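You operate a simulated robot arm through the tools that you are given. There is no shell and no other tool. Be economical: measure what you need, move in short steps, check, and stop when the job is done.

The job below is to be done with a simulated two-armed robot. You get a single attempt, and the scene is never put back.

Task
Pick up the can marked stock with purple band with one hand, pass it to the other hand and put it on the top of tall blue drawer unit. Set down upright: can marked stock with purple band.

It is judged by the outcome, as a careful person would: the job done as asked, and still so three seconds after it is handed in. It fails if anything else is knocked over, pushed out of place, dropped, spilled or broken.

Robot
Two 7-joint arms with two-finger parallel grippers on one trunk, on a base that drives. Base frame: it is fixed to the floor where the robot stands at the start and does not move with it; the origin is under the middle of the robot, x ahead of it, y to its left, z up; the surface under the hand at the start is at about z = 720. Units: mm, rad, N and s.
The left shoulder is at the start at [20, 170, 1078], the right one opposite. With the tool pointing down near the work surface each hand reaches from about 160 to 660 mm from the robot's upright axis, wherever it stands, measured 20 degrees to its own side. Places, roughly: top of tall blue drawer unit [400, 900, 900]. Payload 3.8 kg a hand.
The TCP of each hand is the grasp point between the finger pads, 30 mm short of the fingertips. In the tool frame z runs along the fingers and y along their closing line. The gripper opens to 110 mm. The fingers are 20 mm wide and 10 mm thick; the gripper's body (48 by 112 mm) begins 55 mm behind the TCP.
Orientation is told as [roll, pitch, yaw] about the base's x, y, z axes, in that order, counted from this pose: with the fingers straight down and closing along the base's y, the tool's x points along the base's -x, its y along +y and its z along -z.

Tools
- The arms move only by the tool play_rows. It takes "left_series", "right_series" or both (then of equal length, played together; a hand with none holds still); each is a list of rows, each an object (a shift or turn left out is 0, a gripper value left out holds the last) with "linear": the shift along the tool's x, y, z in mm, a list of three; "turn": the turn, a rotation vector about the tool's x, y, z in rad, a list of three; "claw": the gripper command, from -1 (shut) to 1 (fully open), values between in proportion. In form: [{"linear": [x, y, z], "turn": [wx, wy, wz], "claw": claw}, ...]. A call has 1 to 12 rows; each row is the pose to reach, as a shift and turn from the pose commanded when the call began, along the tool's axes at that moment. Each row takes 0.2 s and may step no farther than 50 mm and 0.15 rad from the row before; otherwise, or with a gripper value out of range, the whole call is refused. A pose out of reach is approached as far as the arm can. The call stops where the force on the tool passes 40 N (or 10 N more than at its start, if that is more) or the arm is blocked; 0.2 s more then pass. The fingers move at their own pace (about 72 mm/s each) and stop on an object; they squeeze with about 37 N. The grip force told is the motor's: it shows also when the fingers shut on nothing. Time passes only in rows, and 0.2 s behind the last, so rows that repeat a pose let the fingers close. The reply holds the time, the measured pose of the TCP, the force on the tool along the base axes, the opening and the grip force, in the units named above and with some noise, with the torque about the TCP (base axes, N m) and any sound that the robot's microphone picked up, and new pictures: "pictures" is both (left out), scene, wrist or none (wrist: the cameras of the hands that moved).
- Cameras (640 x 400 px; columns grow to the right, rows downward): "scene" is now at [102.5, 45.5, 1251.5]; the picture's right is [0.48, -0.87, 0.00], its down [-0.31, -0.17, -0.94] and it looks along [0.82, 0.45, -0.35] (base axes); focal length 228 px, centre (320, 200). "left" rides on the left gripper at [72, -17, -103] in its tool frame; the picture's right is [0.23, 0.97, 0.00], its down [-0.76, 0.18, -0.62] and it looks along [-0.61, 0.14, 0.78] (tool axes); focal length 222 px, centre (320, 200). "right" rides on the right gripper at [72, 17, -103] in its tool frame; the picture's right is [-0.23, 0.97, 0.00], its down [-0.76, -0.18, -0.62] and it looks along [-0.61, -0.14, 0.78] (tool axes); focal length 222 px, centre (320, 200). There is no depth. A picture from a camera that has moved, and an enlarged one, comes with that camera's place and axes in the base frame and with its lens.
- slide_trunk(by): slides the trunk up (or, below 0, down) by that many mm; the arms and the scene camera ride with it, the base frame stays. It gives what a move gives, with no picture.
- steer(legs): drives the robot by 1 to 6 legs, each [ahead, turn to the left] in mm and rad, along the robot's own axes; the way and the turn of a leg run together, so that a leg with both is an arc; at most 1500 mm and 3.142 rad a leg. The arms and the cameras ride along, it lands a little off, and it stops where it bumps. It gives what a move gives, and a new picture of the scene camera.
- pan_tilt(pan, tilt): turns the head with the scene camera to pan (to the left, within 1.396 rad either way) and tilt (down, from -0.506 to 1.204), counted from straight ahead of the robot. It gives what a move gives, and a new picture of the scene camera.
- close_up(camera, box): a new picture of the part [left, top, right, bottom] of that camera's present view, enlarged. No time passes.
- finish_job(): hands the job in; it is judged then, once.

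Work in short steps. Places have to be worked out from the pictures, the camera data and where the tool is seen: move nearer, look again, correct. Check each grasp and each placing, and mend what went wrong. You have 120 turns and 260 pictures in all, those below and enlarged ones among them. Open the grippers and draw the arms clear of the work before you hand the job in, unless the task says otherwise; then end with one line.

The tools are called after "Emit:" as name(argument=value, ...) on one line, values as JSON. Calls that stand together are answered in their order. play_rows: Moves the arms, as the interface text tells. Its arguments: {"type":"object","properties":{"left_series":{"type":"array","items":{"type":"object","properties":{"linear":{"type":"array","items":{"type":"number"}},"turn":{"type":"array","items":{"type":"number"}},"claw":{"type":"number"}}}},"right_series":{"type":"array","items":{"type":"object","properties":{"linear":{"type":"array","items":{"type":"number"}},"turn":{"type":"array","items":{"type":"number"}},"claw":{"type":"number"}}}},"pictures":{"type":"string","enum":["both","scene","wrist","none"]}},"required":[]} The other tools are called the same way: slide_trunk (by) slides the trunk up or down; steer (legs) drives the base; pan_tilt (pan, tilt) turns the head that bears the scene camera; close_up (camera, box) takes an enlarged picture of a part of a camera's view; finish_job () hands the job in.

At the start:

```text
time: 0.0
left_ee_pos: [272.2, 377.6, 1201.8]
left_ee_rot: [-0.001, 0.0, 0.0]
left_wrist_force: [0.0, 0.5, 1.3]
left_ft_torque: [0.03, 0.02, 0.0]
left_grip_width: 110.2
left_finger_force: 0.1
right_ee_pos: [414.5, 75.2, 1192.2]
right_ee_rot: [0.0, 0.0, -0.003]
right_wrist_force: [-1.0, 0.3, -0.3]
right_ft_torque: [0.0, 0.03, 0.04]
right_grip_width: 109.9
right_finger_force: 0.0
trunk travel left (down, up): [-175.0, 395.0]
robot x, y, heading: [-1.1, 0.5, -0.0]
head pan, tilt: [0.506, 0.361]
```

scene: 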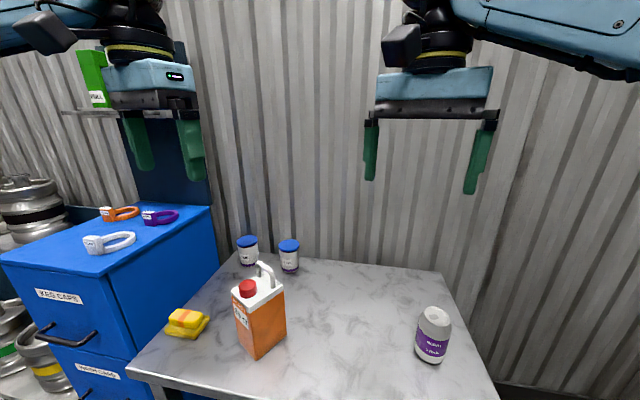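
right: 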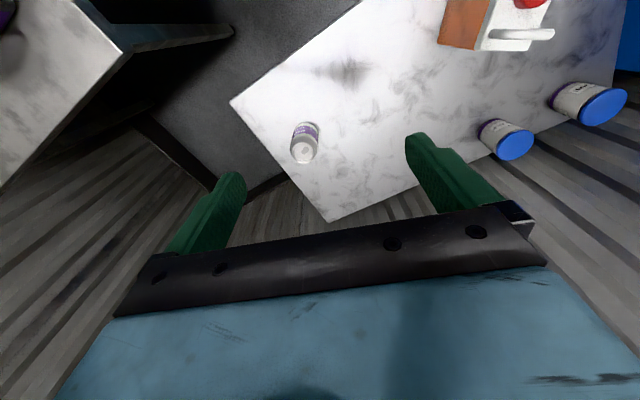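
left: 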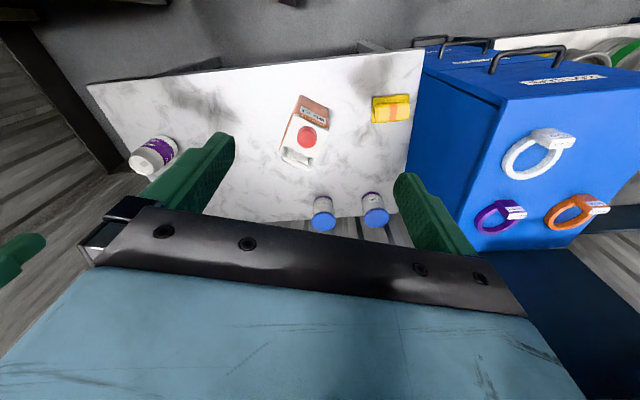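

The purple-banded can is at the right of the table; the two blue-lidded ones may also carry labels. I zoom to read them.

Emit:
close_up(camera="scene", box=[380, 290, 480, 380])

Emit:
close_up(camera="scene", box=[220, 220, 320, 290])

Emit:
close_up(camera="scene", box=[0, 180, 240, 330])

```text
4.44 times, centred on (430, 335) of scene
camera zoom: at [102.5, 45.5, 1251.5], right [0.48, -0.87, 0.0], down [-0.31, -0.17, -0.94], along [0.82, 0.45, -0.35], focal length 1011 px, centre (-169, -400)
```

zoom: 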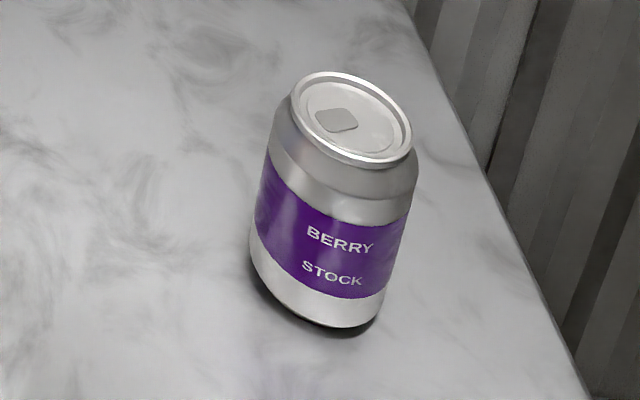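

```text
5.71 times, centred on (270, 255) of scene
camera zoom: at [102.5, 45.5, 1251.5], right [0.48, -0.87, 0.0], down [-0.31, -0.17, -0.94], along [0.82, 0.45, -0.35], focal length 1300 px, centre (606, -114)
```

zoom: 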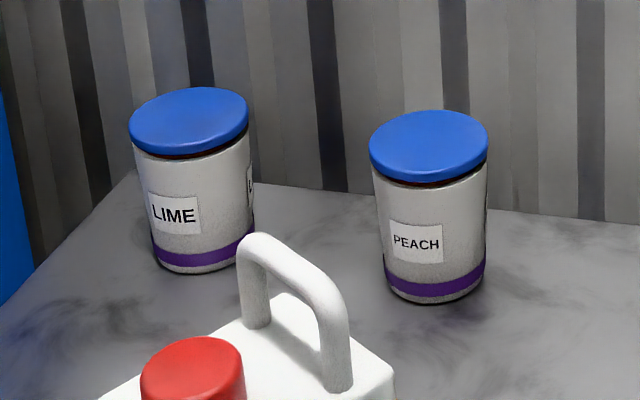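

```text
2.67 times, centred on (120, 255) of scene
camera zoom: at [102.5, 45.5, 1251.5], right [0.48, -0.87, 0.0], down [-0.31, -0.17, -0.94], along [0.82, 0.45, -0.35], focal length 607 px, centre (853, 53)
```

zoom: 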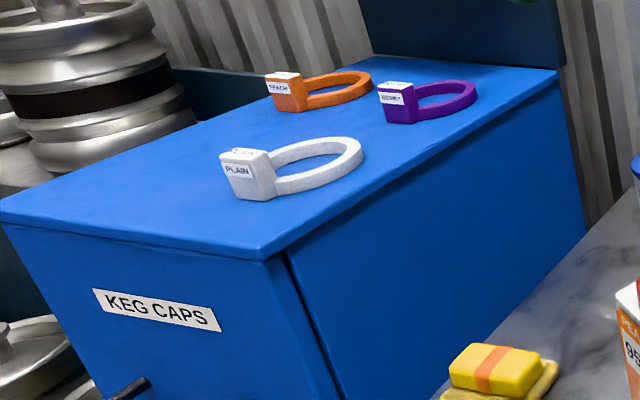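

The target is the "BERRY STOCK" can, about (555, 2), base z 720, top about 838. Plan: the right hand takes it from above with its fingers closing along x (yaw +90°), and the left hand then takes it lower down from the left side at a slant. First I move the right hand above the can while yawing it.

Emit:
play_rows(right_series=[{"linear": [-12, -6, 16], "turn": [0, 0, -0.131], "claw": 1}, {"linear": [-24, -12, 32], "turn": [0, 0, -0.262]}, {"linear": [-35, -18, 48], "turn": [0, 0, -0.393]}, {"linear": [-47, -24, 64], "turn": [0, 0, -0.524]}, {"linear": [-58, -30, 80], "turn": [0, 0, -0.654]}, {"linear": [-70, -36, 96], "turn": [0, 0, -0.785]}, {"linear": [-82, -42, 112], "turn": [0, 0, -0.916]}, {"linear": [-93, -49, 128], "turn": [0, 0, -1.047]}, {"linear": [-105, -55, 144], "turn": [0, 0, -1.178]}, {"linear": [-117, -61, 160], "turn": [0, 0, -1.309]}, {"linear": [-128, -67, 176], "turn": [0, 0, -1.44]}, {"linear": [-140, -73, 192], "turn": [0, 0, -1.571]}])

```text
time: 2.6
left_ee_pos: [272.7, 377.5, 1201.9]
left_ee_rot: [-0.002, 0.001, -0.001]
left_wrist_force: [0.1, -0.2, -0.2]
left_ft_torque: [0.02, 0.05, 0.01]
left_grip_width: 110.1
left_finger_force: 0.1
right_ee_pos: [357.3, -31.0, 1032.1]
right_ee_rot: [0.01, -0.004, 1.475]
right_wrist_force: [-0.6, 0.3, -0.1]
right_ft_torque: [0.02, 0.06, 0.02]
right_grip_width: 110.1
right_finger_force: 0.1
right hand out of reach, approached as far as the arm can: row 7, 8, 9, 10, 11, 12
trunk travel left (down, up): [-175.0, 395.0]
robot x, y, heading: [2.8, -5.2, 0.0]
head pan, tilt: [0.506, 0.361]
camera scene: at [103.9, 45.7, 1251.4], right [0.48, -0.87, 0.0], down [-0.31, -0.17, -0.94], along [0.82, 0.45, -0.35], focal length 228 px, centre (320, 200)
camera right: at [335.1, -102.6, 1135.0], right [-0.95, 0.32, 0.01], down [0.26, 0.74, 0.63], along [0.19, 0.6, -0.78], focal length 222 px, centre (320, 200)
```

scene: 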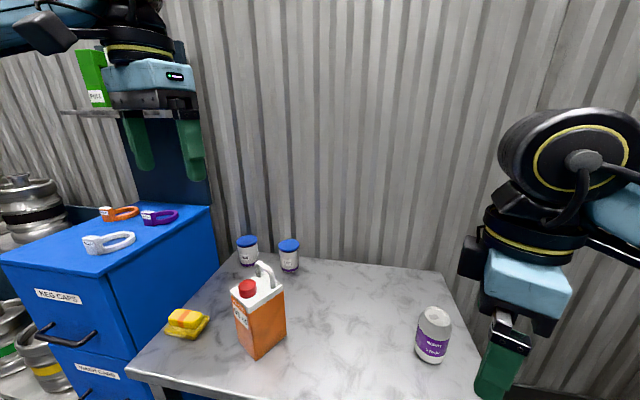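
right: 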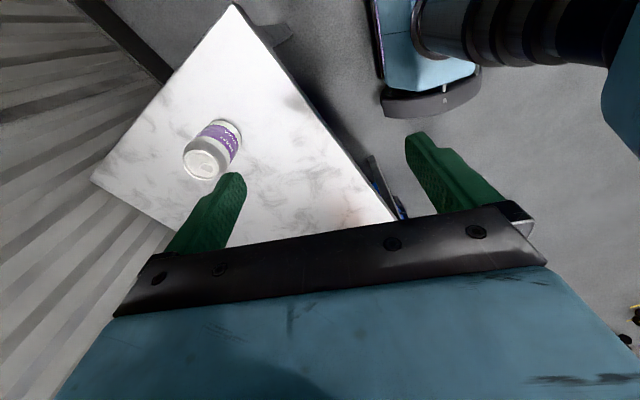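

The right hand stopped short at (357, -31, 1032) with its yaw nearly done. I try moving toward the can while going lower, and watch the reach.

Emit:
play_rows(right_series=[{"linear": [-4, -20, 10]}, {"linear": [-8, -45, 20]}, {"linear": [-12, -70, 30]}, {"linear": [-16, -95, 40]}, {"linear": [-20, -120, 50]}, {"linear": [-24, -145, 60]}, {"linear": [-28, -170, 70]}, {"linear": [-33, -195, 80]}], pictures="wrist")

```text
time: 4.4
left_ee_pos: [272.4, 377.2, 1202.3]
left_ee_rot: [0.001, 0.0, -0.001]
left_wrist_force: [-0.2, 0.5, -0.2]
left_ft_torque: [-0.03, -0.01, -0.02]
left_grip_width: 109.9
left_finger_force: 0.2
right_ee_pos: [357.4, -30.9, 1032.6]
right_ee_rot: [0.009, -0.006, 1.476]
right_wrist_force: [-1.2, 0.6, 0.0]
right_ft_torque: [-0.02, -0.01, -0.02]
right_grip_width: 109.8
right_finger_force: 0.0
right hand out of reach, approached as far as the arm can: row 1, 2, 3, 4, 5, 6, 7, 8
trunk travel left (down, up): [-175.0, 395.0]
robot x, y, heading: [-1.0, 0.8, 0.004]
head pan, tilt: [0.506, 0.361]
camera right: at [333.9, -102.2, 1135.4], right [-0.95, 0.32, 0.01], down [0.25, 0.74, 0.63], along [0.19, 0.6, -0.78], focal length 222 px, centre (320, 200)
```

right: 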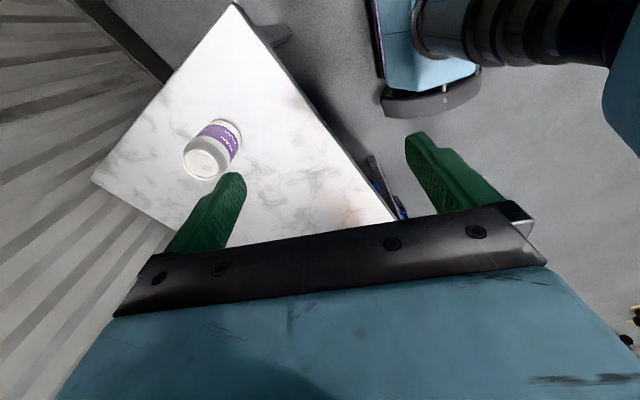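

The hand stays stuck, probably on a wrist limit near yaw 85°. I turn the yaw back somewhat, which also shows where the commanded pose is.

Emit:
play_rows(right_series=[{"turn": [0, 0, 0.14]}, {"turn": [0, 0, 0.28]}, {"turn": [0, 0, 0.42]}, {"turn": [0, 0, 0.56]}, {"turn": [0, 0, 0.7]}], pictures="none")

```text
time: 5.6
left_ee_pos: [272.0, 376.7, 1202.4]
left_ee_rot: [-0.001, 0.0, -0.001]
left_wrist_force: [-0.7, 0.6, -0.3]
left_ft_torque: [-0.03, -0.02, -0.01]
left_grip_width: 110.1
left_finger_force: 0.1
right_ee_pos: [358.0, -33.1, 1035.0]
right_ee_rot: [0.008, 0.001, 0.77]
right_wrist_force: [0.4, -0.5, 0.6]
right_ft_torque: [-0.03, 0.03, -0.01]
right_grip_width: 110.1
right_finger_force: 0.0
trunk travel left (down, up): [-175.0, 395.0]
robot x, y, heading: [1.2, -3.5, -0.003]
head pan, tilt: [0.506, 0.361]
```

Commands start from the reached pose, so at yaw 0.77 I move toward the can and lower by 80.

Emit:
play_rows(right_series=[{"linear": [-21, -14, 10]}, {"linear": [-42, -28, 20]}, {"linear": [-62, -42, 30]}, {"linear": [-83, -56, 40]}, {"linear": [-104, -70, 50]}, {"linear": [-125, -84, 60]}, {"linear": [-145, -98, 70]}, {"linear": [-166, -112, 80]}])

```text
time: 7.4
left_ee_pos: [272.1, 376.7, 1201.6]
left_ee_rot: [0.0, 0.001, 0.0]
left_wrist_force: [-0.8, 0.8, -0.2]
left_ft_torque: [-0.02, 0.0, 0.0]
left_grip_width: 109.7
left_finger_force: 0.1
right_ee_pos: [544.7, 1.3, 956.5]
right_ee_rot: [0.01, -0.001, 0.774]
right_wrist_force: [-0.4, -0.7, 0.2]
right_ft_torque: [-0.01, 0.02, -0.04]
right_grip_width: 109.9
right_finger_force: 0.1
right hand out of reach, approached as far as the arm can: row 8
trunk travel left (down, up): [-175.0, 395.0]
robot x, y, heading: [1.3, 2.4, -0.002]
head pan, tilt: [0.506, 0.361]
camera scene: at [102.3, 45.4, 1251.6], right [0.48, -0.87, 0.0], down [-0.31, -0.17, -0.94], along [0.82, 0.45, -0.35], focal length 228 px, centre (320, 200)
camera right: at [482.8, -38.1, 1061.2], right [-0.52, 0.85, 0.01], down [0.67, 0.4, 0.62], along [0.53, 0.33, -0.78], focal length 222 px, centre (320, 200)
```

scene: 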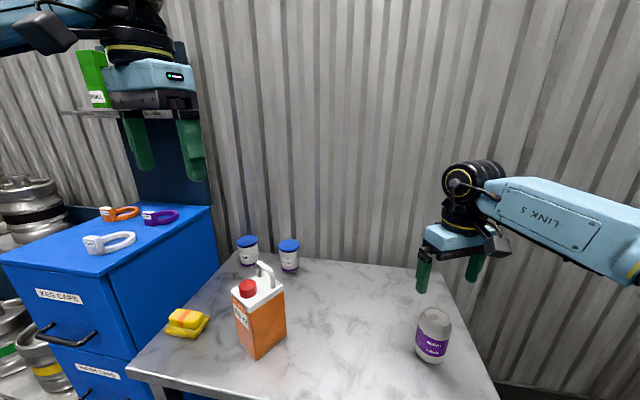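
right: 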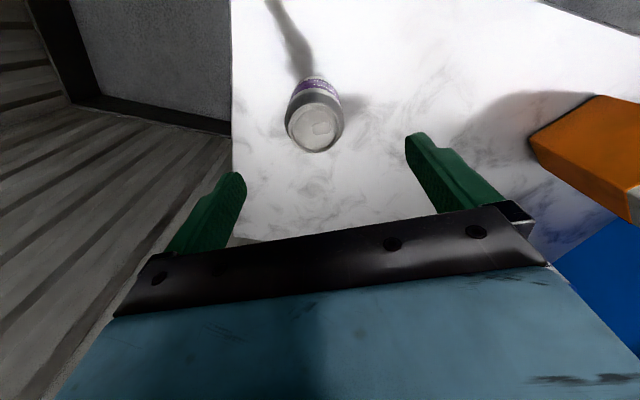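

From this view the can is around (558, 4), which agrees with the first estimate. I lower to z≈880, so the fingertips stay just above the can top, and centre the hand.

Emit:
play_rows(right_series=[{"linear": [-2, -1, 20]}, {"linear": [-5, -3, 40]}, {"linear": [-8, -5, 60]}, {"linear": [-11, -7, 76]}])

```text
time: 8.4
left_ee_pos: [271.4, 377.6, 1201.9]
left_ee_rot: [-0.001, -0.001, 0.0]
left_wrist_force: [0.4, -0.2, 0.0]
left_ft_torque: [0.0, 0.01, -0.01]
left_grip_width: 109.9
left_finger_force: 0.0
right_ee_pos: [548.5, 2.2, 939.4]
right_ee_rot: [0.01, 0.001, 0.771]
right_wrist_force: [-0.2, -0.3, 0.0]
right_ft_torque: [0.01, 0.02, 0.0]
right_grip_width: 110.0
right_finger_force: 0.1
right hand out of reach, approached as far as the arm can: row 2, 3, 4
trunk travel left (down, up): [-175.0, 395.0]
robot x, y, heading: [-0.1, -0.3, -0.0]
head pan, tilt: [0.506, 0.361]
camera scene: at [102.5, 45.5, 1251.5], right [0.48, -0.87, 0.0], down [-0.31, -0.17, -0.94], along [0.82, 0.45, -0.35], focal length 228 px, centre (320, 200)
camera right: at [484.4, -37.8, 1041.7], right [-0.52, 0.86, 0.01], down [0.67, 0.4, 0.62], along [0.53, 0.33, -0.78], focal length 222 px, centre (320, 200)
```

scene: 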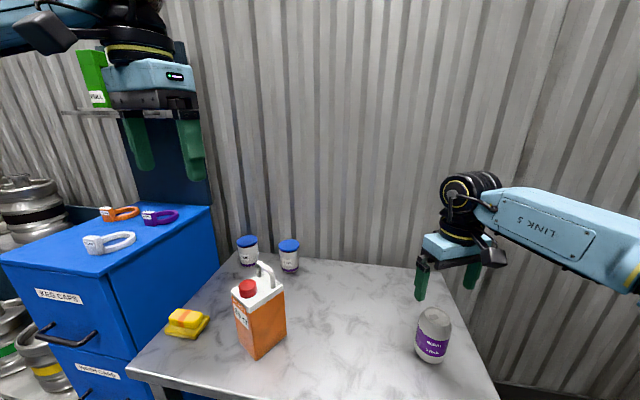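
right: 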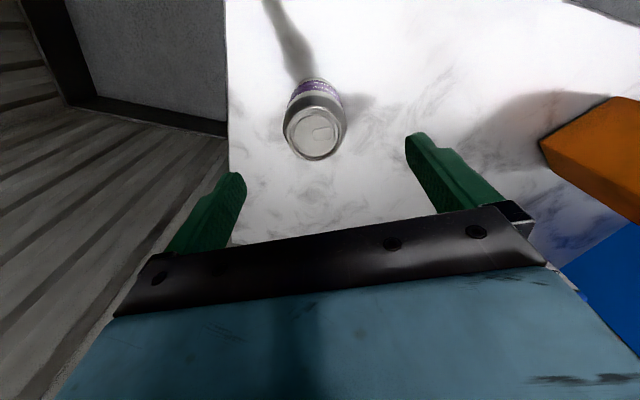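

The arm is at its limit here; the right hand works best about 20° to its own side. I raise and pull in the hand a little, then turn the base left by 0.35 rad, which also squares it with the table.

Emit:
play_rows(right_series=[{"linear": [15, 10, -20]}, {"linear": [30, 20, -40]}, {"linear": [45, 30, -60]}, {"linear": [60, 45, -80]}], pictures="none")

Emit:
steer(legs=[[0, 0.35]])

```text
time: 9.4
left_ee_pos: [271.1, 378.0, 1202.7]
left_ee_rot: [0.001, 0.0, -0.002]
left_wrist_force: [-1.5, 0.3, -0.6]
left_ft_torque: [0.03, -0.01, -0.04]
left_grip_width: 110.2
left_finger_force: 0.1
right_ee_pos: [475.0, -8.1, 1017.7]
right_ee_rot: [0.01, 0.003, 0.775]
right_wrist_force: [0.4, 0.5, 0.6]
right_ft_torque: [0.02, 0.03, 0.01]
right_grip_width: 110.0
right_finger_force: 0.0
trunk travel left (down, up): [-175.0, 395.0]
robot x, y, heading: [-1.1, -3.7, -0.001]
head pan, tilt: [0.506, 0.361]
```

```text
time: 10.9
left_ee_pos: [126.1, 447.6, 1201.4]
left_ee_rot: [-0.002, -0.001, 0.35]
left_wrist_force: [-0.5, 1.5, -0.1]
left_ft_torque: [0.01, -0.02, -0.02]
left_grip_width: 110.0
left_finger_force: 0.0
right_ee_pos: [449.0, 153.5, 1019.0]
right_ee_rot: [0.009, 0.001, 1.127]
right_wrist_force: [0.4, 0.9, -0.1]
right_ft_torque: [-0.01, -0.01, 0.02]
right_grip_width: 110.0
right_finger_force: 0.1
trunk travel left (down, up): [-175.0, 395.0]
robot x, y, heading: [-1.8, 2.1, 0.353]
head pan, tilt: [0.506, 0.361]
camera scene: at [80.4, 78.2, 1251.5], right [0.76, -0.66, 0.0], down [-0.23, -0.27, -0.94], along [0.61, 0.71, -0.35], focal length 228 px, centre (320, 200)
```

scene: 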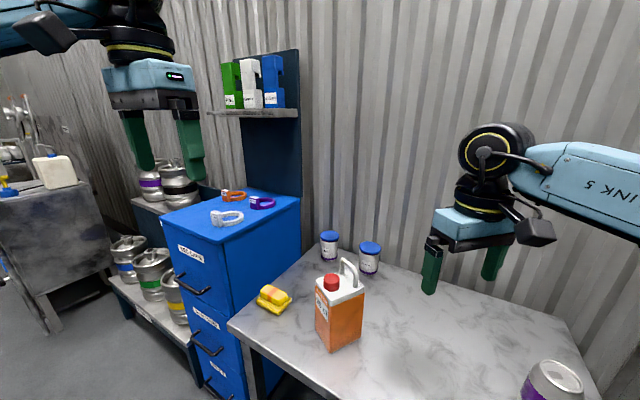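

The base is now squared with the table. I move the right hand over the can at (558, 4), lowering to about z 900.

Emit:
play_rows(right_series=[{"linear": [11, -20, 5]}, {"linear": [22, -41, 10]}, {"linear": [33, -61, 15]}, {"linear": [44, -81, 30]}, {"linear": [55, -102, 50]}, {"linear": [67, -122, 75]}, {"linear": [78, -142, 100]}, {"linear": [89, -163, 119]}], pictures="wrist")

Emit:
pan_tilt(pan=-0.35, tilt=0.6)

```text
time: 12.7
left_ee_pos: [125.5, 449.2, 1201.8]
left_ee_rot: [0.0, 0.0, 0.351]
left_wrist_force: [0.2, -0.1, 0.6]
left_ft_torque: [0.02, 0.01, 0.0]
left_grip_width: 110.0
left_finger_force: 0.1
right_ee_pos: [540.8, 23.4, 916.0]
right_ee_rot: [0.009, 0.002, 1.125]
right_wrist_force: [-0.1, 0.2, -0.2]
right_ft_torque: [-0.01, -0.02, 0.0]
right_grip_width: 110.1
right_finger_force: 0.0
right hand out of reach, approached as far as the arm can: row 8
trunk travel left (down, up): [-175.0, 395.0]
robot x, y, heading: [-0.1, 1.1, 0.351]
head pan, tilt: [0.506, 0.361]
camera right: at [495.8, -35.2, 1020.2], right [-0.78, 0.63, 0.01], down [0.49, 0.61, 0.62], along [0.38, 0.49, -0.78], focal length 222 px, centre (320, 200)
```

right: 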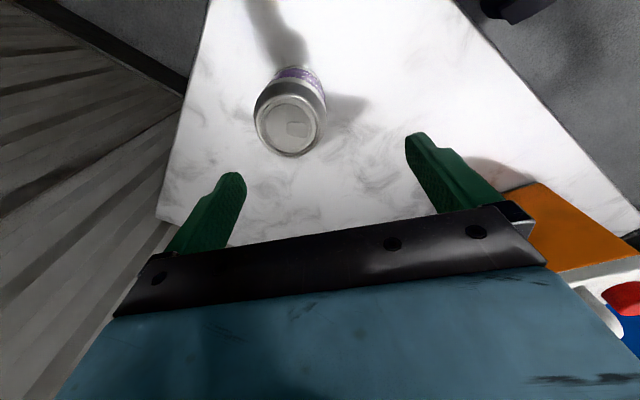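

```text
time: 13.9
left_ee_pos: [127.0, 448.0, 1202.2]
left_ee_rot: [0.001, -0.001, 0.351]
left_wrist_force: [-0.3, 0.7, -0.7]
left_ft_torque: [-0.01, 0.02, -0.03]
left_grip_width: 109.8
left_finger_force: 0.1
right_ee_pos: [542.3, 22.5, 916.5]
right_ee_rot: [0.009, 0.001, 1.124]
right_wrist_force: [0.5, 0.2, -0.3]
right_ft_torque: [0.03, -0.02, 0.01]
right_grip_width: 110.3
right_finger_force: 0.1
trunk travel left (down, up): [-175.0, 395.0]
robot x, y, heading: [5.2, 0.3, 0.349]
head pan, tilt: [-0.351, 0.6]
camera scene: at [108.2, 7.6, 1229.7], right [0.0, -1.0, 0.0], down [-0.56, 0.0, -0.83], along [0.83, 0.0, -0.56], focal length 228 px, centre (320, 200)
```

scene: 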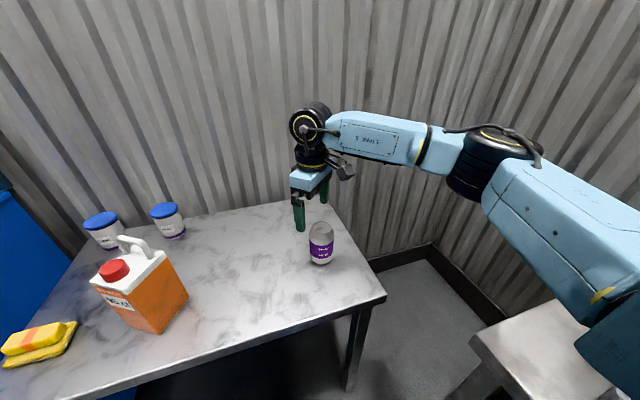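

The can is still about 25 mm away and the arm reports a limit, which I suspect comes from the wrist yaw. I try yawing back 0.4 rad while moving above the can and lowering.

Emit:
play_rows(right_series=[{"turn": [0, 0, 0.14]}, {"turn": [0, 0, 0.28]}, {"turn": [0, 0, 0.42]}, {"linear": [3, -8, 0], "turn": [0, 0, 0.42]}, {"linear": [7, -16, 0], "turn": [0, 0, 0.42]}, {"linear": [9, -23, 0], "turn": [0, 0, 0.42]}, {"linear": [9, -23, 15], "turn": [0, 0, 0.42]}, {"linear": [9, -23, 30], "turn": [0, 0, 0.42]}], pictures="wrist")

```text
time: 15.7
left_ee_pos: [126.7, 448.5, 1201.8]
left_ee_rot: [0.001, 0.001, 0.351]
left_wrist_force: [0.3, 0.2, 0.6]
left_ft_torque: [0.03, -0.02, 0.02]
left_grip_width: 110.0
left_finger_force: 0.0
right_ee_pos: [556.3, 5.4, 886.6]
right_ee_rot: [0.007, 0.006, 0.705]
right_wrist_force: [0.1, 0.1, -0.4]
right_ft_torque: [0.04, 0.02, 0.0]
right_grip_width: 110.3
right_finger_force: 0.0
trunk travel left (down, up): [-175.0, 395.0]
robot x, y, heading: [2.1, 1.1, 0.347]
head pan, tilt: [-0.351, 0.6]
camera right: at [492.4, -29.3, 990.9], right [-0.46, 0.89, 0.01], down [0.7, 0.36, 0.62], along [0.55, 0.29, -0.79], focal length 222 px, centre (320, 200)
```

right: 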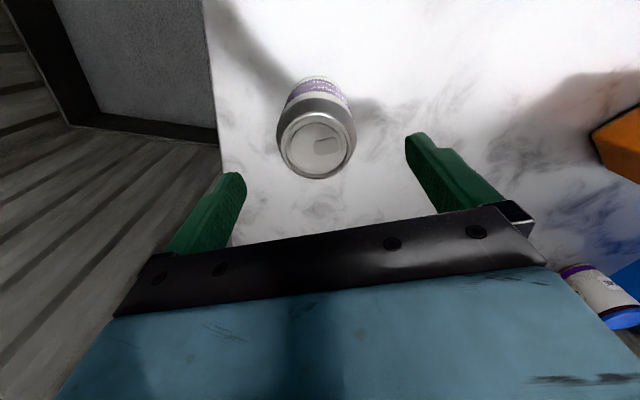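

The yaw was the limit: the hand is now centred over the can at (556, 5, 887). I lower to about z 808.

Emit:
play_rows(right_series=[{"linear": [4, -2, 16]}, {"linear": [4, -2, 32]}, {"linear": [4, -2, 48]}, {"linear": [4, -2, 64]}, {"linear": [4, -2, 78]}])

```text
time: 16.9
left_ee_pos: [126.9, 447.8, 1202.3]
left_ee_rot: [0.0, -0.001, 0.352]
left_wrist_force: [-0.2, 0.5, 0.5]
left_ft_torque: [0.01, 0.0, 0.01]
left_grip_width: 110.0
left_finger_force: 0.0
right_ee_pos: [555.1, 1.4, 809.1]
right_ee_rot: [0.009, 0.004, 0.707]
right_wrist_force: [0.0, 0.1, -0.3]
right_ft_torque: [-0.02, -0.07, 0.0]
right_grip_width: 109.9
right_finger_force: 0.1
trunk travel left (down, up): [-175.0, 395.0]
robot x, y, heading: [-0.6, -1.0, 0.349]
head pan, tilt: [-0.351, 0.6]
camera scene: at [108.3, 7.5, 1229.7], right [0.0, -1.0, 0.0], down [-0.56, 0.0, -0.83], along [0.83, 0.0, -0.56], focal length 228 px, centre (320, 200)
camera right: at [490.2, -33.6, 913.1], right [-0.46, 0.89, 0.01], down [0.7, 0.36, 0.62], along [0.55, 0.29, -0.79], focal length 222 px, centre (320, 200)
```

scene: 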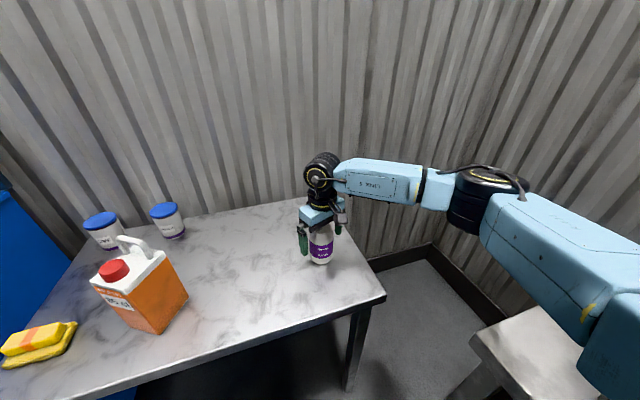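
right: 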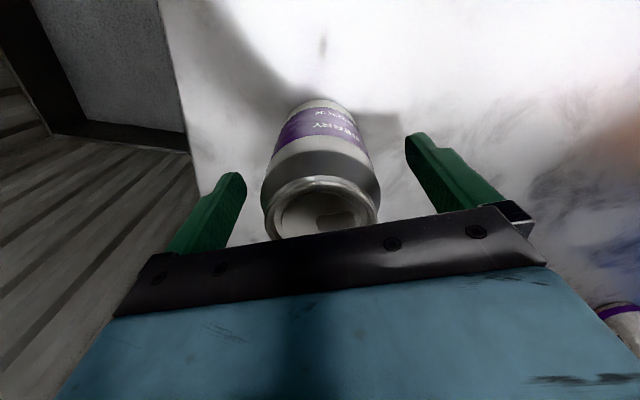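

I check the can's centre against the hand with a closer view before gripping.

Emit:
close_up(camera="scene", box=[280, 190, 360, 270])

Emit:
close_up(camera="right", box=[220, 80, 440, 260])

```text
5.00 times, centred on (320, 230) of scene
camera zoom: at [108.3, 7.5, 1229.7], right [0.0, -1.0, 0.0], down [-0.56, 0.0, -0.83], along [0.83, 0.0, -0.56], focal length 1138 px, centre (320, 50)
```

zoom: 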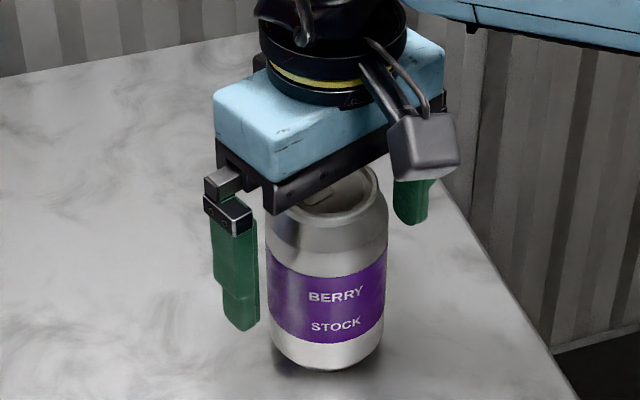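

```text
2.22 times, centred on (330, 170) of right
camera zoom: at [490.2, -33.6, 913.1], right [-0.46, 0.89, 0.01], down [0.7, 0.36, 0.62], along [0.55, 0.29, -0.79], focal length 494 px, centre (298, 267)
```

zoom: 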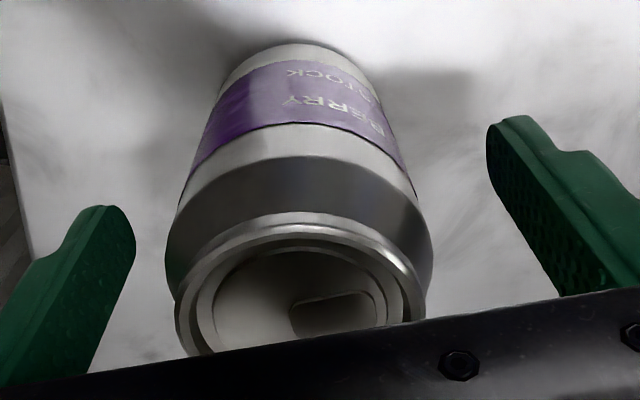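

The rim centre works out at about (555, 1, 837), right under the TCP. I close the right gripper.

Emit:
play_rows(right_series=[{"claw": -1}, {"claw": -1}, {"claw": -1}, {"claw": -1}, {"claw": -1}], pictures="none")

Emit:
close_up(camera="scene", box=[280, 190, 360, 270])

```text
time: 18.1
left_ee_pos: [126.4, 447.6, 1201.1]
left_ee_rot: [-0.002, 0.001, 0.351]
left_wrist_force: [-0.1, 0.7, 0.0]
left_ft_torque: [-0.01, -0.02, 0.0]
left_grip_width: 110.0
left_finger_force: 0.1
right_ee_pos: [555.1, 1.1, 810.2]
right_ee_rot: [0.008, 0.004, 0.705]
right_wrist_force: [0.8, -0.6, 0.0]
right_ft_torque: [-0.16, -0.13, 0.0]
right_grip_width: 65.5
right_finger_force: 37.3
trunk travel left (down, up): [-175.0, 395.0]
robot x, y, heading: [-1.9, -0.4, 0.353]
head pan, tilt: [-0.351, 0.6]
```

```text
5.00 times, centred on (320, 230) of scene
camera zoom: at [108.3, 7.5, 1229.7], right [0.0, -1.0, 0.0], down [-0.56, 0.0, -0.83], along [0.83, 0.0, -0.56], focal length 1138 px, centre (320, 50)
```

zoom: 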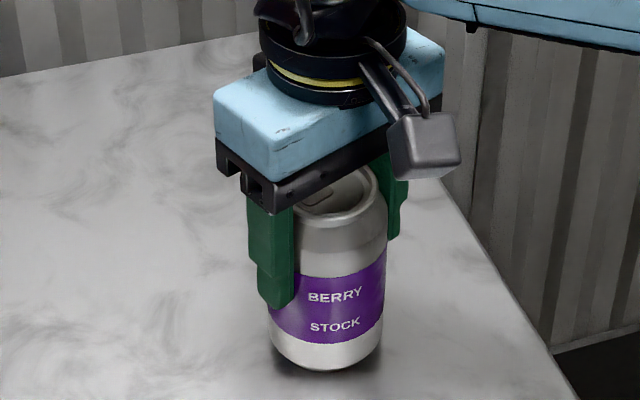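

The grip is firm (65.5 mm, 37 N). I lift straight up 160 mm.

Emit:
play_rows(right_series=[{"linear": [0, 0, -10]}, {"linear": [0, 0, -30]}, {"linear": [0, 0, -50]}, {"linear": [0, 0, -75]}, {"linear": [0, 0, -100]}, {"linear": [0, 0, -130]}, {"linear": [0, 0, -160]}], pictures="scene")

```text
time: 19.7
left_ee_pos: [125.6, 449.1, 1202.6]
left_ee_rot: [0.001, 0.0, 0.352]
left_wrist_force: [-0.4, 0.8, 0.2]
left_ft_torque: [0.02, -0.01, 0.0]
left_grip_width: 109.9
left_finger_force: 0.0
right_ee_pos: [556.0, 2.4, 968.7]
right_ee_rot: [0.007, 0.006, 0.704]
right_wrist_force: [0.3, 1.0, 1.1]
right_ft_torque: [-0.02, -0.01, 0.03]
right_grip_width: 0.0
right_finger_force: 37.4
trunk travel left (down, up): [-175.0, 395.0]
robot x, y, heading: [2.6, 0.3, 0.349]
head pan, tilt: [-0.351, 0.6]
camera scene: at [107.9, 7.7, 1229.7], right [0.0, -1.0, 0.0], down [-0.56, 0.0, -0.83], along [0.83, 0.0, -0.56], focal length 228 px, centre (320, 200)
```

scene: 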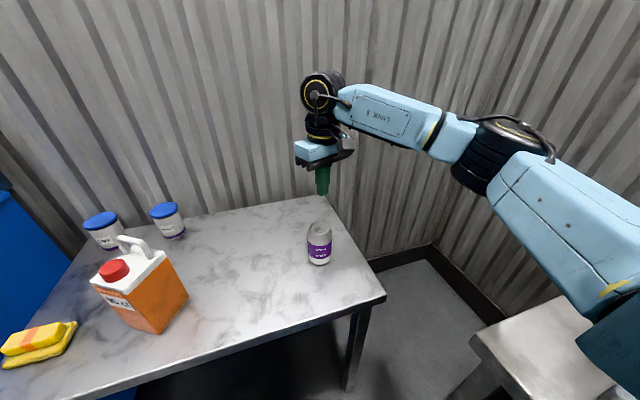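

The fingers slipped off and the can still stands on the table. I look at where it is now, from both cameras.

Emit:
close_up(camera="scene", box=[280, 160, 360, 280])

Emit:
play_rows(right_series=[{"claw": 1}, {"claw": 1}, {"claw": 1}, {"claw": 1}], pictures="wrist")

```text
3.33 times, centred on (320, 220) of scene
camera zoom: at [107.9, 7.7, 1229.7], right [0.0, -1.0, 0.0], down [-0.56, 0.0, -0.83], along [0.83, 0.0, -0.56], focal length 758 px, centre (320, 133)
```

zoom: 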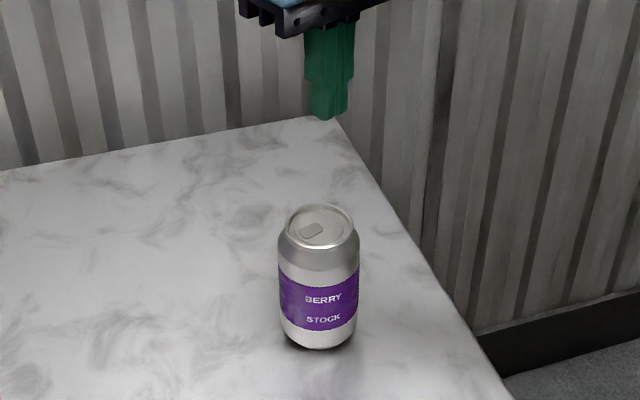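

```text
time: 20.7
left_ee_pos: [126.8, 447.7, 1202.8]
left_ee_rot: [0.002, -0.001, 0.351]
left_wrist_force: [0.5, -0.4, -0.7]
left_ft_torque: [0.02, 0.01, 0.0]
left_grip_width: 110.0
left_finger_force: 0.0
right_ee_pos: [557.2, 0.6, 968.6]
right_ee_rot: [0.007, 0.005, 0.708]
right_wrist_force: [0.0, 0.4, 0.3]
right_ft_torque: [0.01, -0.02, -0.03]
right_grip_width: 109.9
right_finger_force: 0.2
trunk travel left (down, up): [-175.0, 395.0]
robot x, y, heading: [-3.4, 0.3, 0.354]
head pan, tilt: [-0.351, 0.6]
camera right: at [491.1, -34.0, 1072.5], right [-0.46, 0.89, 0.01], down [0.7, 0.36, 0.62], along [0.55, 0.29, -0.79], focal length 222 px, centre (320, 200)
```

right: 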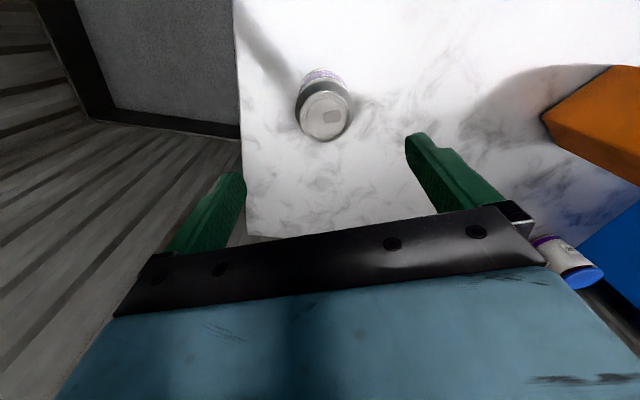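

The can stands at about (555, 7), top about 835. I grip again deeper (TCP about z 795), then lift only slightly to test the hold.

Emit:
play_rows(right_series=[{"linear": [-2, 3, 30]}, {"linear": [-3, 6, 60]}, {"linear": [-3, 6, 90]}, {"linear": [-3, 6, 115]}, {"linear": [-3, 6, 140]}, {"linear": [-3, 6, 160]}, {"linear": [-3, 6, 174]}], pictures="wrist")

Emit:
play_rows(right_series=[{"claw": -1}, {"claw": -1}, {"claw": -1}, {"claw": -1}, {"claw": -1}, {"claw": -1}], pictures="wrist")

```text
time: 22.3
left_ee_pos: [125.5, 448.4, 1202.1]
left_ee_rot: [0.0, -0.001, 0.349]
left_wrist_force: [-0.4, 0.3, 0.4]
left_ft_torque: [0.0, -0.04, -0.04]
left_grip_width: 109.8
left_finger_force: 0.2
right_ee_pos: [553.3, 7.8, 793.7]
right_ee_rot: [0.01, 0.006, 0.706]
right_wrist_force: [-0.6, -0.2, -0.2]
right_ft_torque: [-0.03, -0.01, -0.01]
right_grip_width: 109.9
right_finger_force: 0.1
trunk travel left (down, up): [-175.0, 395.0]
robot x, y, heading: [2.6, 3.4, 0.354]
head pan, tilt: [-0.351, 0.6]
camera right: at [489.1, -26.8, 898.1], right [-0.46, 0.89, 0.01], down [0.7, 0.36, 0.62], along [0.55, 0.29, -0.79], focal length 222 px, centre (320, 200)
```

right: 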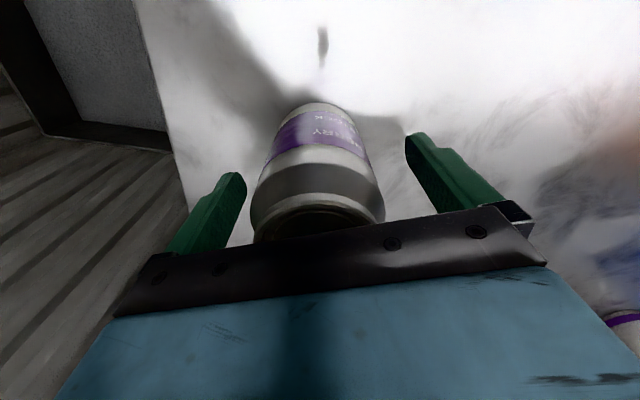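

```text
time: 23.7
left_ee_pos: [126.4, 447.5, 1201.1]
left_ee_rot: [0.0, 0.0, 0.351]
left_wrist_force: [0.6, 0.6, -0.8]
left_ft_torque: [-0.02, 0.05, -0.02]
left_grip_width: 110.1
left_finger_force: 0.0
right_ee_pos: [556.7, 8.6, 795.3]
right_ee_rot: [0.008, 0.006, 0.705]
right_wrist_force: [0.5, -1.2, -0.3]
right_ft_torque: [-0.13, -0.07, 0.01]
right_grip_width: 65.4
right_finger_force: 37.2
trunk travel left (down, up): [-175.0, 395.0]
robot x, y, heading: [2.0, -3.1, 0.349]
head pan, tilt: [-0.351, 0.6]
camera right: at [489.3, -27.0, 898.4], right [-0.46, 0.89, 0.01], down [0.7, 0.36, 0.62], along [0.55, 0.29, -0.79], focal length 222 px, centre (320, 200)
```

right: 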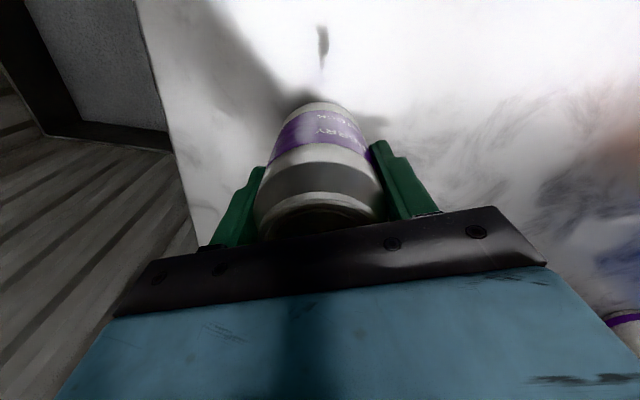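

It is gripped again at 65.4 mm. I lift slowly by 12 mm and read the weight and width.

Emit:
play_rows(right_series=[{"linear": [0, 0, -3]}, {"linear": [0, 0, -6]}, {"linear": [0, 0, -9]}, {"linear": [0, 0, -12]}, {"linear": [0, 0, -12]}], pictures="scene")

Emit:
close_up(camera="scene", box=[280, 190, 360, 270])

```text
time: 24.9
left_ee_pos: [126.4, 447.7, 1202.5]
left_ee_rot: [0.0, -0.001, 0.35]
left_wrist_force: [-1.0, 0.9, -0.6]
left_ft_torque: [-0.01, 0.01, 0.01]
left_grip_width: 110.0
left_finger_force: 0.0
right_ee_pos: [553.8, 7.3, 807.3]
right_ee_rot: [0.009, 0.005, 0.704]
right_wrist_force: [0.4, 0.0, -4.0]
right_ft_torque: [0.01, -0.01, 0.02]
right_grip_width: 65.4
right_finger_force: 36.9
trunk travel left (down, up): [-175.0, 395.0]
robot x, y, heading: [1.4, 0.2, 0.353]
head pan, tilt: [-0.351, 0.6]
camera scene: at [108.5, 7.6, 1229.7], right [0.0, -1.0, 0.0], down [-0.57, 0.0, -0.82], along [0.82, 0.0, -0.57], focal length 228 px, centre (320, 200)
```

scene: 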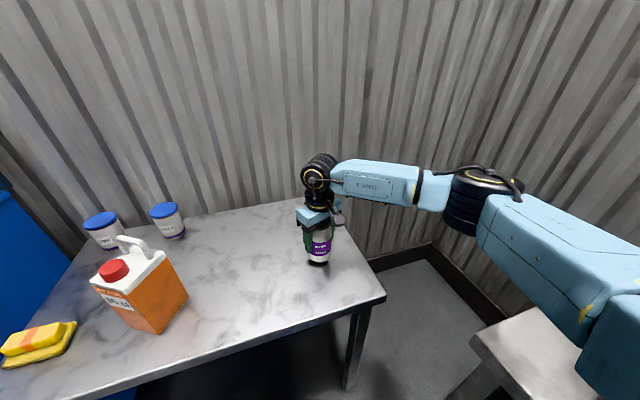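

```text
5.00 times, centred on (320, 230) of scene
camera zoom: at [108.5, 7.6, 1229.7], right [0.0, -1.0, 0.0], down [-0.57, 0.0, -0.82], along [0.82, 0.0, -0.57], focal length 1138 px, centre (320, 50)
```

zoom: 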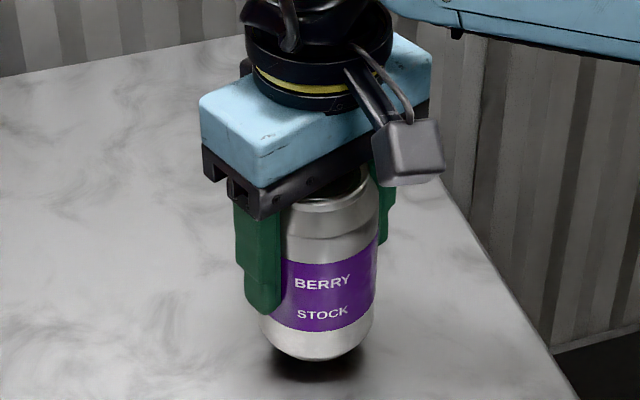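

It holds (about 4 N weight, clear of the table). I lift on slowly by 140 mm.

Emit:
play_rows(right_series=[{"linear": [0, 0, -8]}, {"linear": [0, 0, -18]}, {"linear": [0, 0, -30]}, {"linear": [0, 0, -42]}, {"linear": [0, 0, -54]}, {"linear": [0, 0, -66]}, {"linear": [0, 0, -78]}, {"linear": [0, 0, -90]}, {"linear": [0, 0, -102]}, {"linear": [0, 0, -114]}, {"linear": [0, 0, -124]}, {"linear": [0, 0, -130]}], pictures="wrist")

```text
time: 27.5
left_ee_pos: [126.7, 448.6, 1202.7]
left_ee_rot: [0.0, -0.001, 0.352]
left_wrist_force: [0.6, 0.6, 0.1]
left_ft_torque: [0.0, -0.04, 0.0]
left_grip_width: 110.1
left_finger_force: 0.1
right_ee_pos: [555.8, 7.4, 938.0]
right_ee_rot: [0.01, 0.006, 0.708]
right_wrist_force: [0.2, 0.5, -3.5]
right_ft_torque: [0.0, 0.0, -0.04]
right_grip_width: 65.3
right_finger_force: 37.1
trunk travel left (down, up): [-175.0, 395.0]
robot x, y, heading: [-3.2, 1.6, 0.351]
head pan, tilt: [-0.351, 0.6]
camera right: at [490.0, -26.9, 1041.1], right [-0.46, 0.89, 0.01], down [0.7, 0.36, 0.62], along [0.55, 0.29, -0.79], focal length 222 px, centre (320, 200)
```

right: 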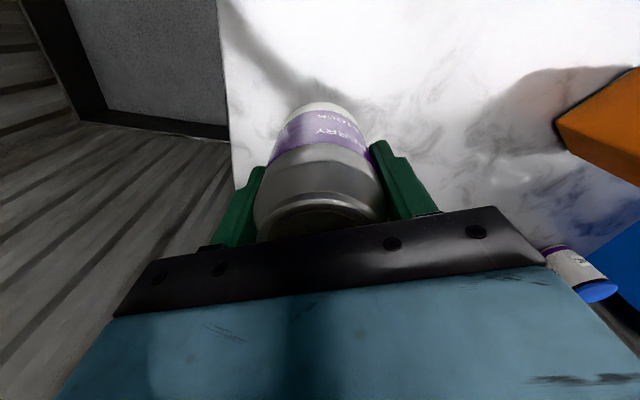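

The can is held steadily. I raise the trunk 120 mm to clear the jug, then bring the right hand toward the middle with a yaw of about 0.7 relative to the robot.

Emit:
slide_trunk(by=120)

Emit:
play_rows(right_series=[{"linear": [1, 8, 0], "turn": [0, 0, -0.03]}, {"linear": [1, 20, 0], "turn": [0, 0, -0.06]}, {"linear": [2, 34, 0], "turn": [0, 0, -0.09]}, {"linear": [3, 48, 0], "turn": [0, 0, -0.12]}, {"linear": [3, 62, 0], "turn": [0, 0, -0.15]}, {"linear": [4, 76, 0], "turn": [0, 0, -0.18]}, {"linear": [5, 90, 0], "turn": [0, 0, -0.22]}, {"linear": [5, 104, 0], "turn": [0, 0, -0.26]}, {"linear": [6, 116, 0], "turn": [0, 0, -0.29]}, {"linear": [6, 127, 0], "turn": [0, 0, -0.32]}, {"linear": [7, 135, 0], "turn": [0, 0, -0.345]}], pictures="none")

Emit:
pan_tilt(pan=0.0, tilt=0.45)

```text
time: 29.0
left_ee_pos: [125.5, 448.2, 1321.8]
left_ee_rot: [0.0, 0.001, 0.351]
left_wrist_force: [0.6, 0.7, -0.6]
left_ft_torque: [0.04, -0.03, 0.0]
left_grip_width: 110.1
left_finger_force: 0.0
right_ee_pos: [555.7, 7.0, 1056.2]
right_ee_rot: [0.008, 0.006, 0.706]
right_wrist_force: [0.5, -0.6, -3.6]
right_ft_torque: [-0.04, -0.03, -0.01]
right_grip_width: 65.2
right_finger_force: 36.6
trunk travel left (down, up): [-295.0, 275.0]
robot x, y, heading: [1.0, -1.8, 0.35]
head pan, tilt: [-0.351, 0.6]
```

```text
time: 31.4
left_ee_pos: [125.9, 448.2, 1322.4]
left_ee_rot: [0.0, 0.0, 0.351]
left_wrist_force: [0.3, 0.2, -0.7]
left_ft_torque: [-0.01, 0.01, 0.02]
left_grip_width: 110.0
left_finger_force: 0.1
right_ee_pos: [461.8, 105.4, 1057.4]
right_ee_rot: [0.009, 0.002, 1.051]
right_wrist_force: [-0.1, 0.9, -4.1]
right_ft_torque: [-0.02, 0.0, -0.01]
right_grip_width: 65.3
right_finger_force: 37.2
trunk travel left (down, up): [-295.0, 275.0]
robot x, y, heading: [-1.8, 1.6, 0.349]
head pan, tilt: [-0.351, 0.6]
```

```text
time: 32.2
left_ee_pos: [125.7, 447.1, 1321.3]
left_ee_rot: [0.0, 0.0, 0.351]
left_wrist_force: [0.1, 0.2, 0.6]
left_ft_torque: [0.02, -0.01, -0.05]
left_grip_width: 110.1
left_finger_force: 0.1
right_ee_pos: [463.4, 106.2, 1058.2]
right_ee_rot: [0.008, 0.001, 1.051]
right_wrist_force: [-0.5, -0.1, -3.7]
right_ft_torque: [-0.01, -0.05, 0.0]
right_grip_width: 65.5
right_finger_force: 37.5
trunk travel left (down, up): [-295.0, 275.0]
robot x, y, heading: [-0.8, -0.5, 0.35]
head pan, tilt: [0.0, 0.45]
camera scene: at [106.4, 39.1, 1363.2], right [0.34, -0.94, 0.0], down [-0.41, -0.15, -0.9], along [0.85, 0.31, -0.44], focal length 228 px, centre (320, 200)
```

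scene: 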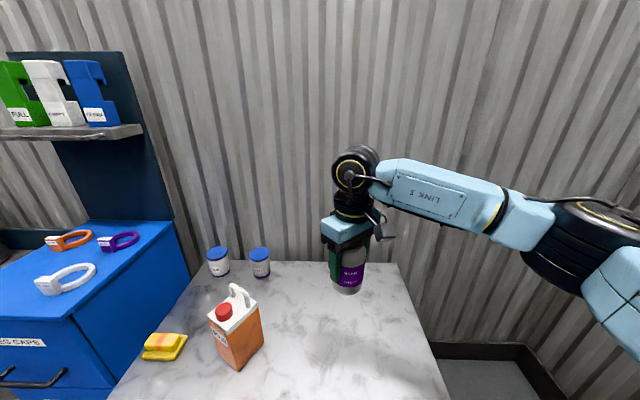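

The right hand holds the can at (462, 106), can bottom about 983. For the left hand I choose a pointing direction of azimuth -0.52, tilted 20° down, so its fingers close square to the right ones. First I yaw and shift the left hand to a staging spot.

Emit:
play_rows(left_series=[{"linear": [-9, -19, 9], "turn": [0, 0, 0.109], "claw": 1}, {"linear": [-19, -38, 17], "turn": [0, 0, 0.218]}, {"linear": [-28, -57, 26], "turn": [0, 0, 0.327]}, {"linear": [-38, -76, 35], "turn": [0, 0, 0.436]}, {"linear": [-47, -95, 44], "turn": [0, 0, 0.545]}, {"linear": [-57, -114, 52], "turn": [0, 0, 0.653]}, {"linear": [-66, -133, 61], "turn": [0, 0, 0.762]}, {"linear": [-76, -152, 70], "turn": [0, 0, 0.871]}], pictures="none")

```text
time: 34.0
left_ee_pos: [251.7, 330.7, 1251.4]
left_ee_rot: [-0.001, -0.001, -0.522]
left_wrist_force: [0.6, 0.2, 0.3]
left_ft_torque: [-0.01, 0.05, -0.02]
left_grip_width: 110.1
left_finger_force: 0.0
right_ee_pos: [463.2, 106.4, 1058.5]
right_ee_rot: [0.011, 0.003, 1.051]
right_wrist_force: [0.4, 1.0, -2.5]
right_ft_torque: [0.0, 0.0, 0.01]
right_grip_width: 65.6
right_finger_force: 37.7
trunk travel left (down, up): [-295.0, 275.0]
robot x, y, heading: [-3.2, -0.8, 0.356]
head pan, tilt: [0.0, 0.45]
```

Reached. Now I pitch the left hand up to 20° below horizontal while moving to a pre-grasp point 160 mm short of the can.

Emit:
play_rows(left_series=[{"linear": [-14, -9, 16], "turn": [0, -0.122, 0]}, {"linear": [-28, -18, 33], "turn": [0, -0.244, 0]}, {"linear": [-41, -27, 50], "turn": [0, -0.366, 0]}, {"linear": [-55, -36, 66], "turn": [0, -0.488, 0]}, {"linear": [-69, -45, 83], "turn": [0, -0.61, 0]}, {"linear": [-83, -54, 99], "turn": [0, -0.733, 0]}, {"linear": [-96, -63, 116], "turn": [0, -0.855, 0]}, {"linear": [-110, -72, 132], "turn": [0, -0.977, 0]}, {"linear": [-124, -81, 149], "turn": [0, -1.099, 0]}, {"linear": [-138, -90, 165], "turn": [0, -1.221, 0]}])

```text
time: 36.2
left_ee_pos: [333.4, 197.0, 1123.2]
left_ee_rot: [-0.005, -1.213, -0.516]
left_wrist_force: [0.5, 0.6, -0.3]
left_ft_torque: [0.01, 0.0, -0.01]
left_grip_width: 109.9
left_finger_force: 0.1
left hand out of reach, approached as far as the arm can: row 8, 9, 10
right_ee_pos: [462.9, 106.3, 1059.1]
right_ee_rot: [0.009, 0.002, 1.051]
right_wrist_force: [-0.1, -0.4, -3.5]
right_ft_torque: [0.01, -0.04, 0.0]
right_grip_width: 65.2
right_finger_force: 36.6
trunk travel left (down, up): [-295.0, 275.0]
robot x, y, heading: [-2.5, 1.6, 0.35]
head pan, tilt: [0.0, 0.45]
camera scene: at [105.7, 39.1, 1363.4], right [0.34, -0.94, 0.0], down [-0.41, -0.15, -0.9], along [0.85, 0.31, -0.43], focal length 228 px, centre (320, 200)
camera left: at [219.7, 242.4, 1093.2], right [0.42, 0.88, -0.21], down [-0.18, 0.31, 0.93], along [0.89, -0.35, 0.29], focal length 222 px, centre (320, 200)
```

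scene: 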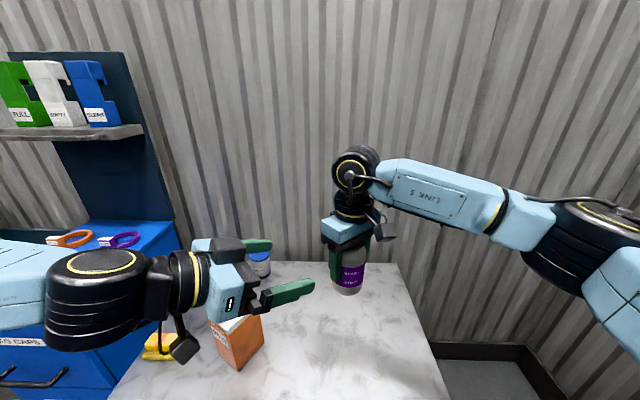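
left: 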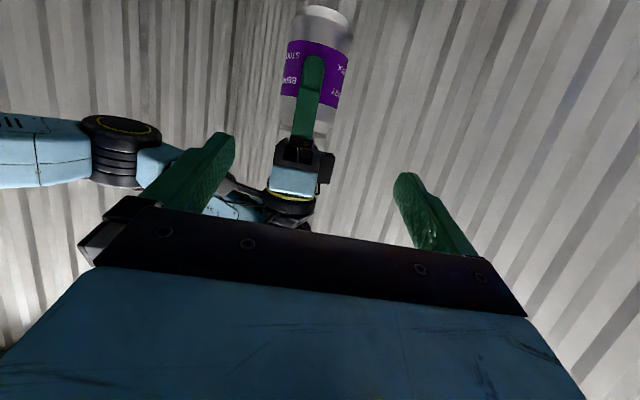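

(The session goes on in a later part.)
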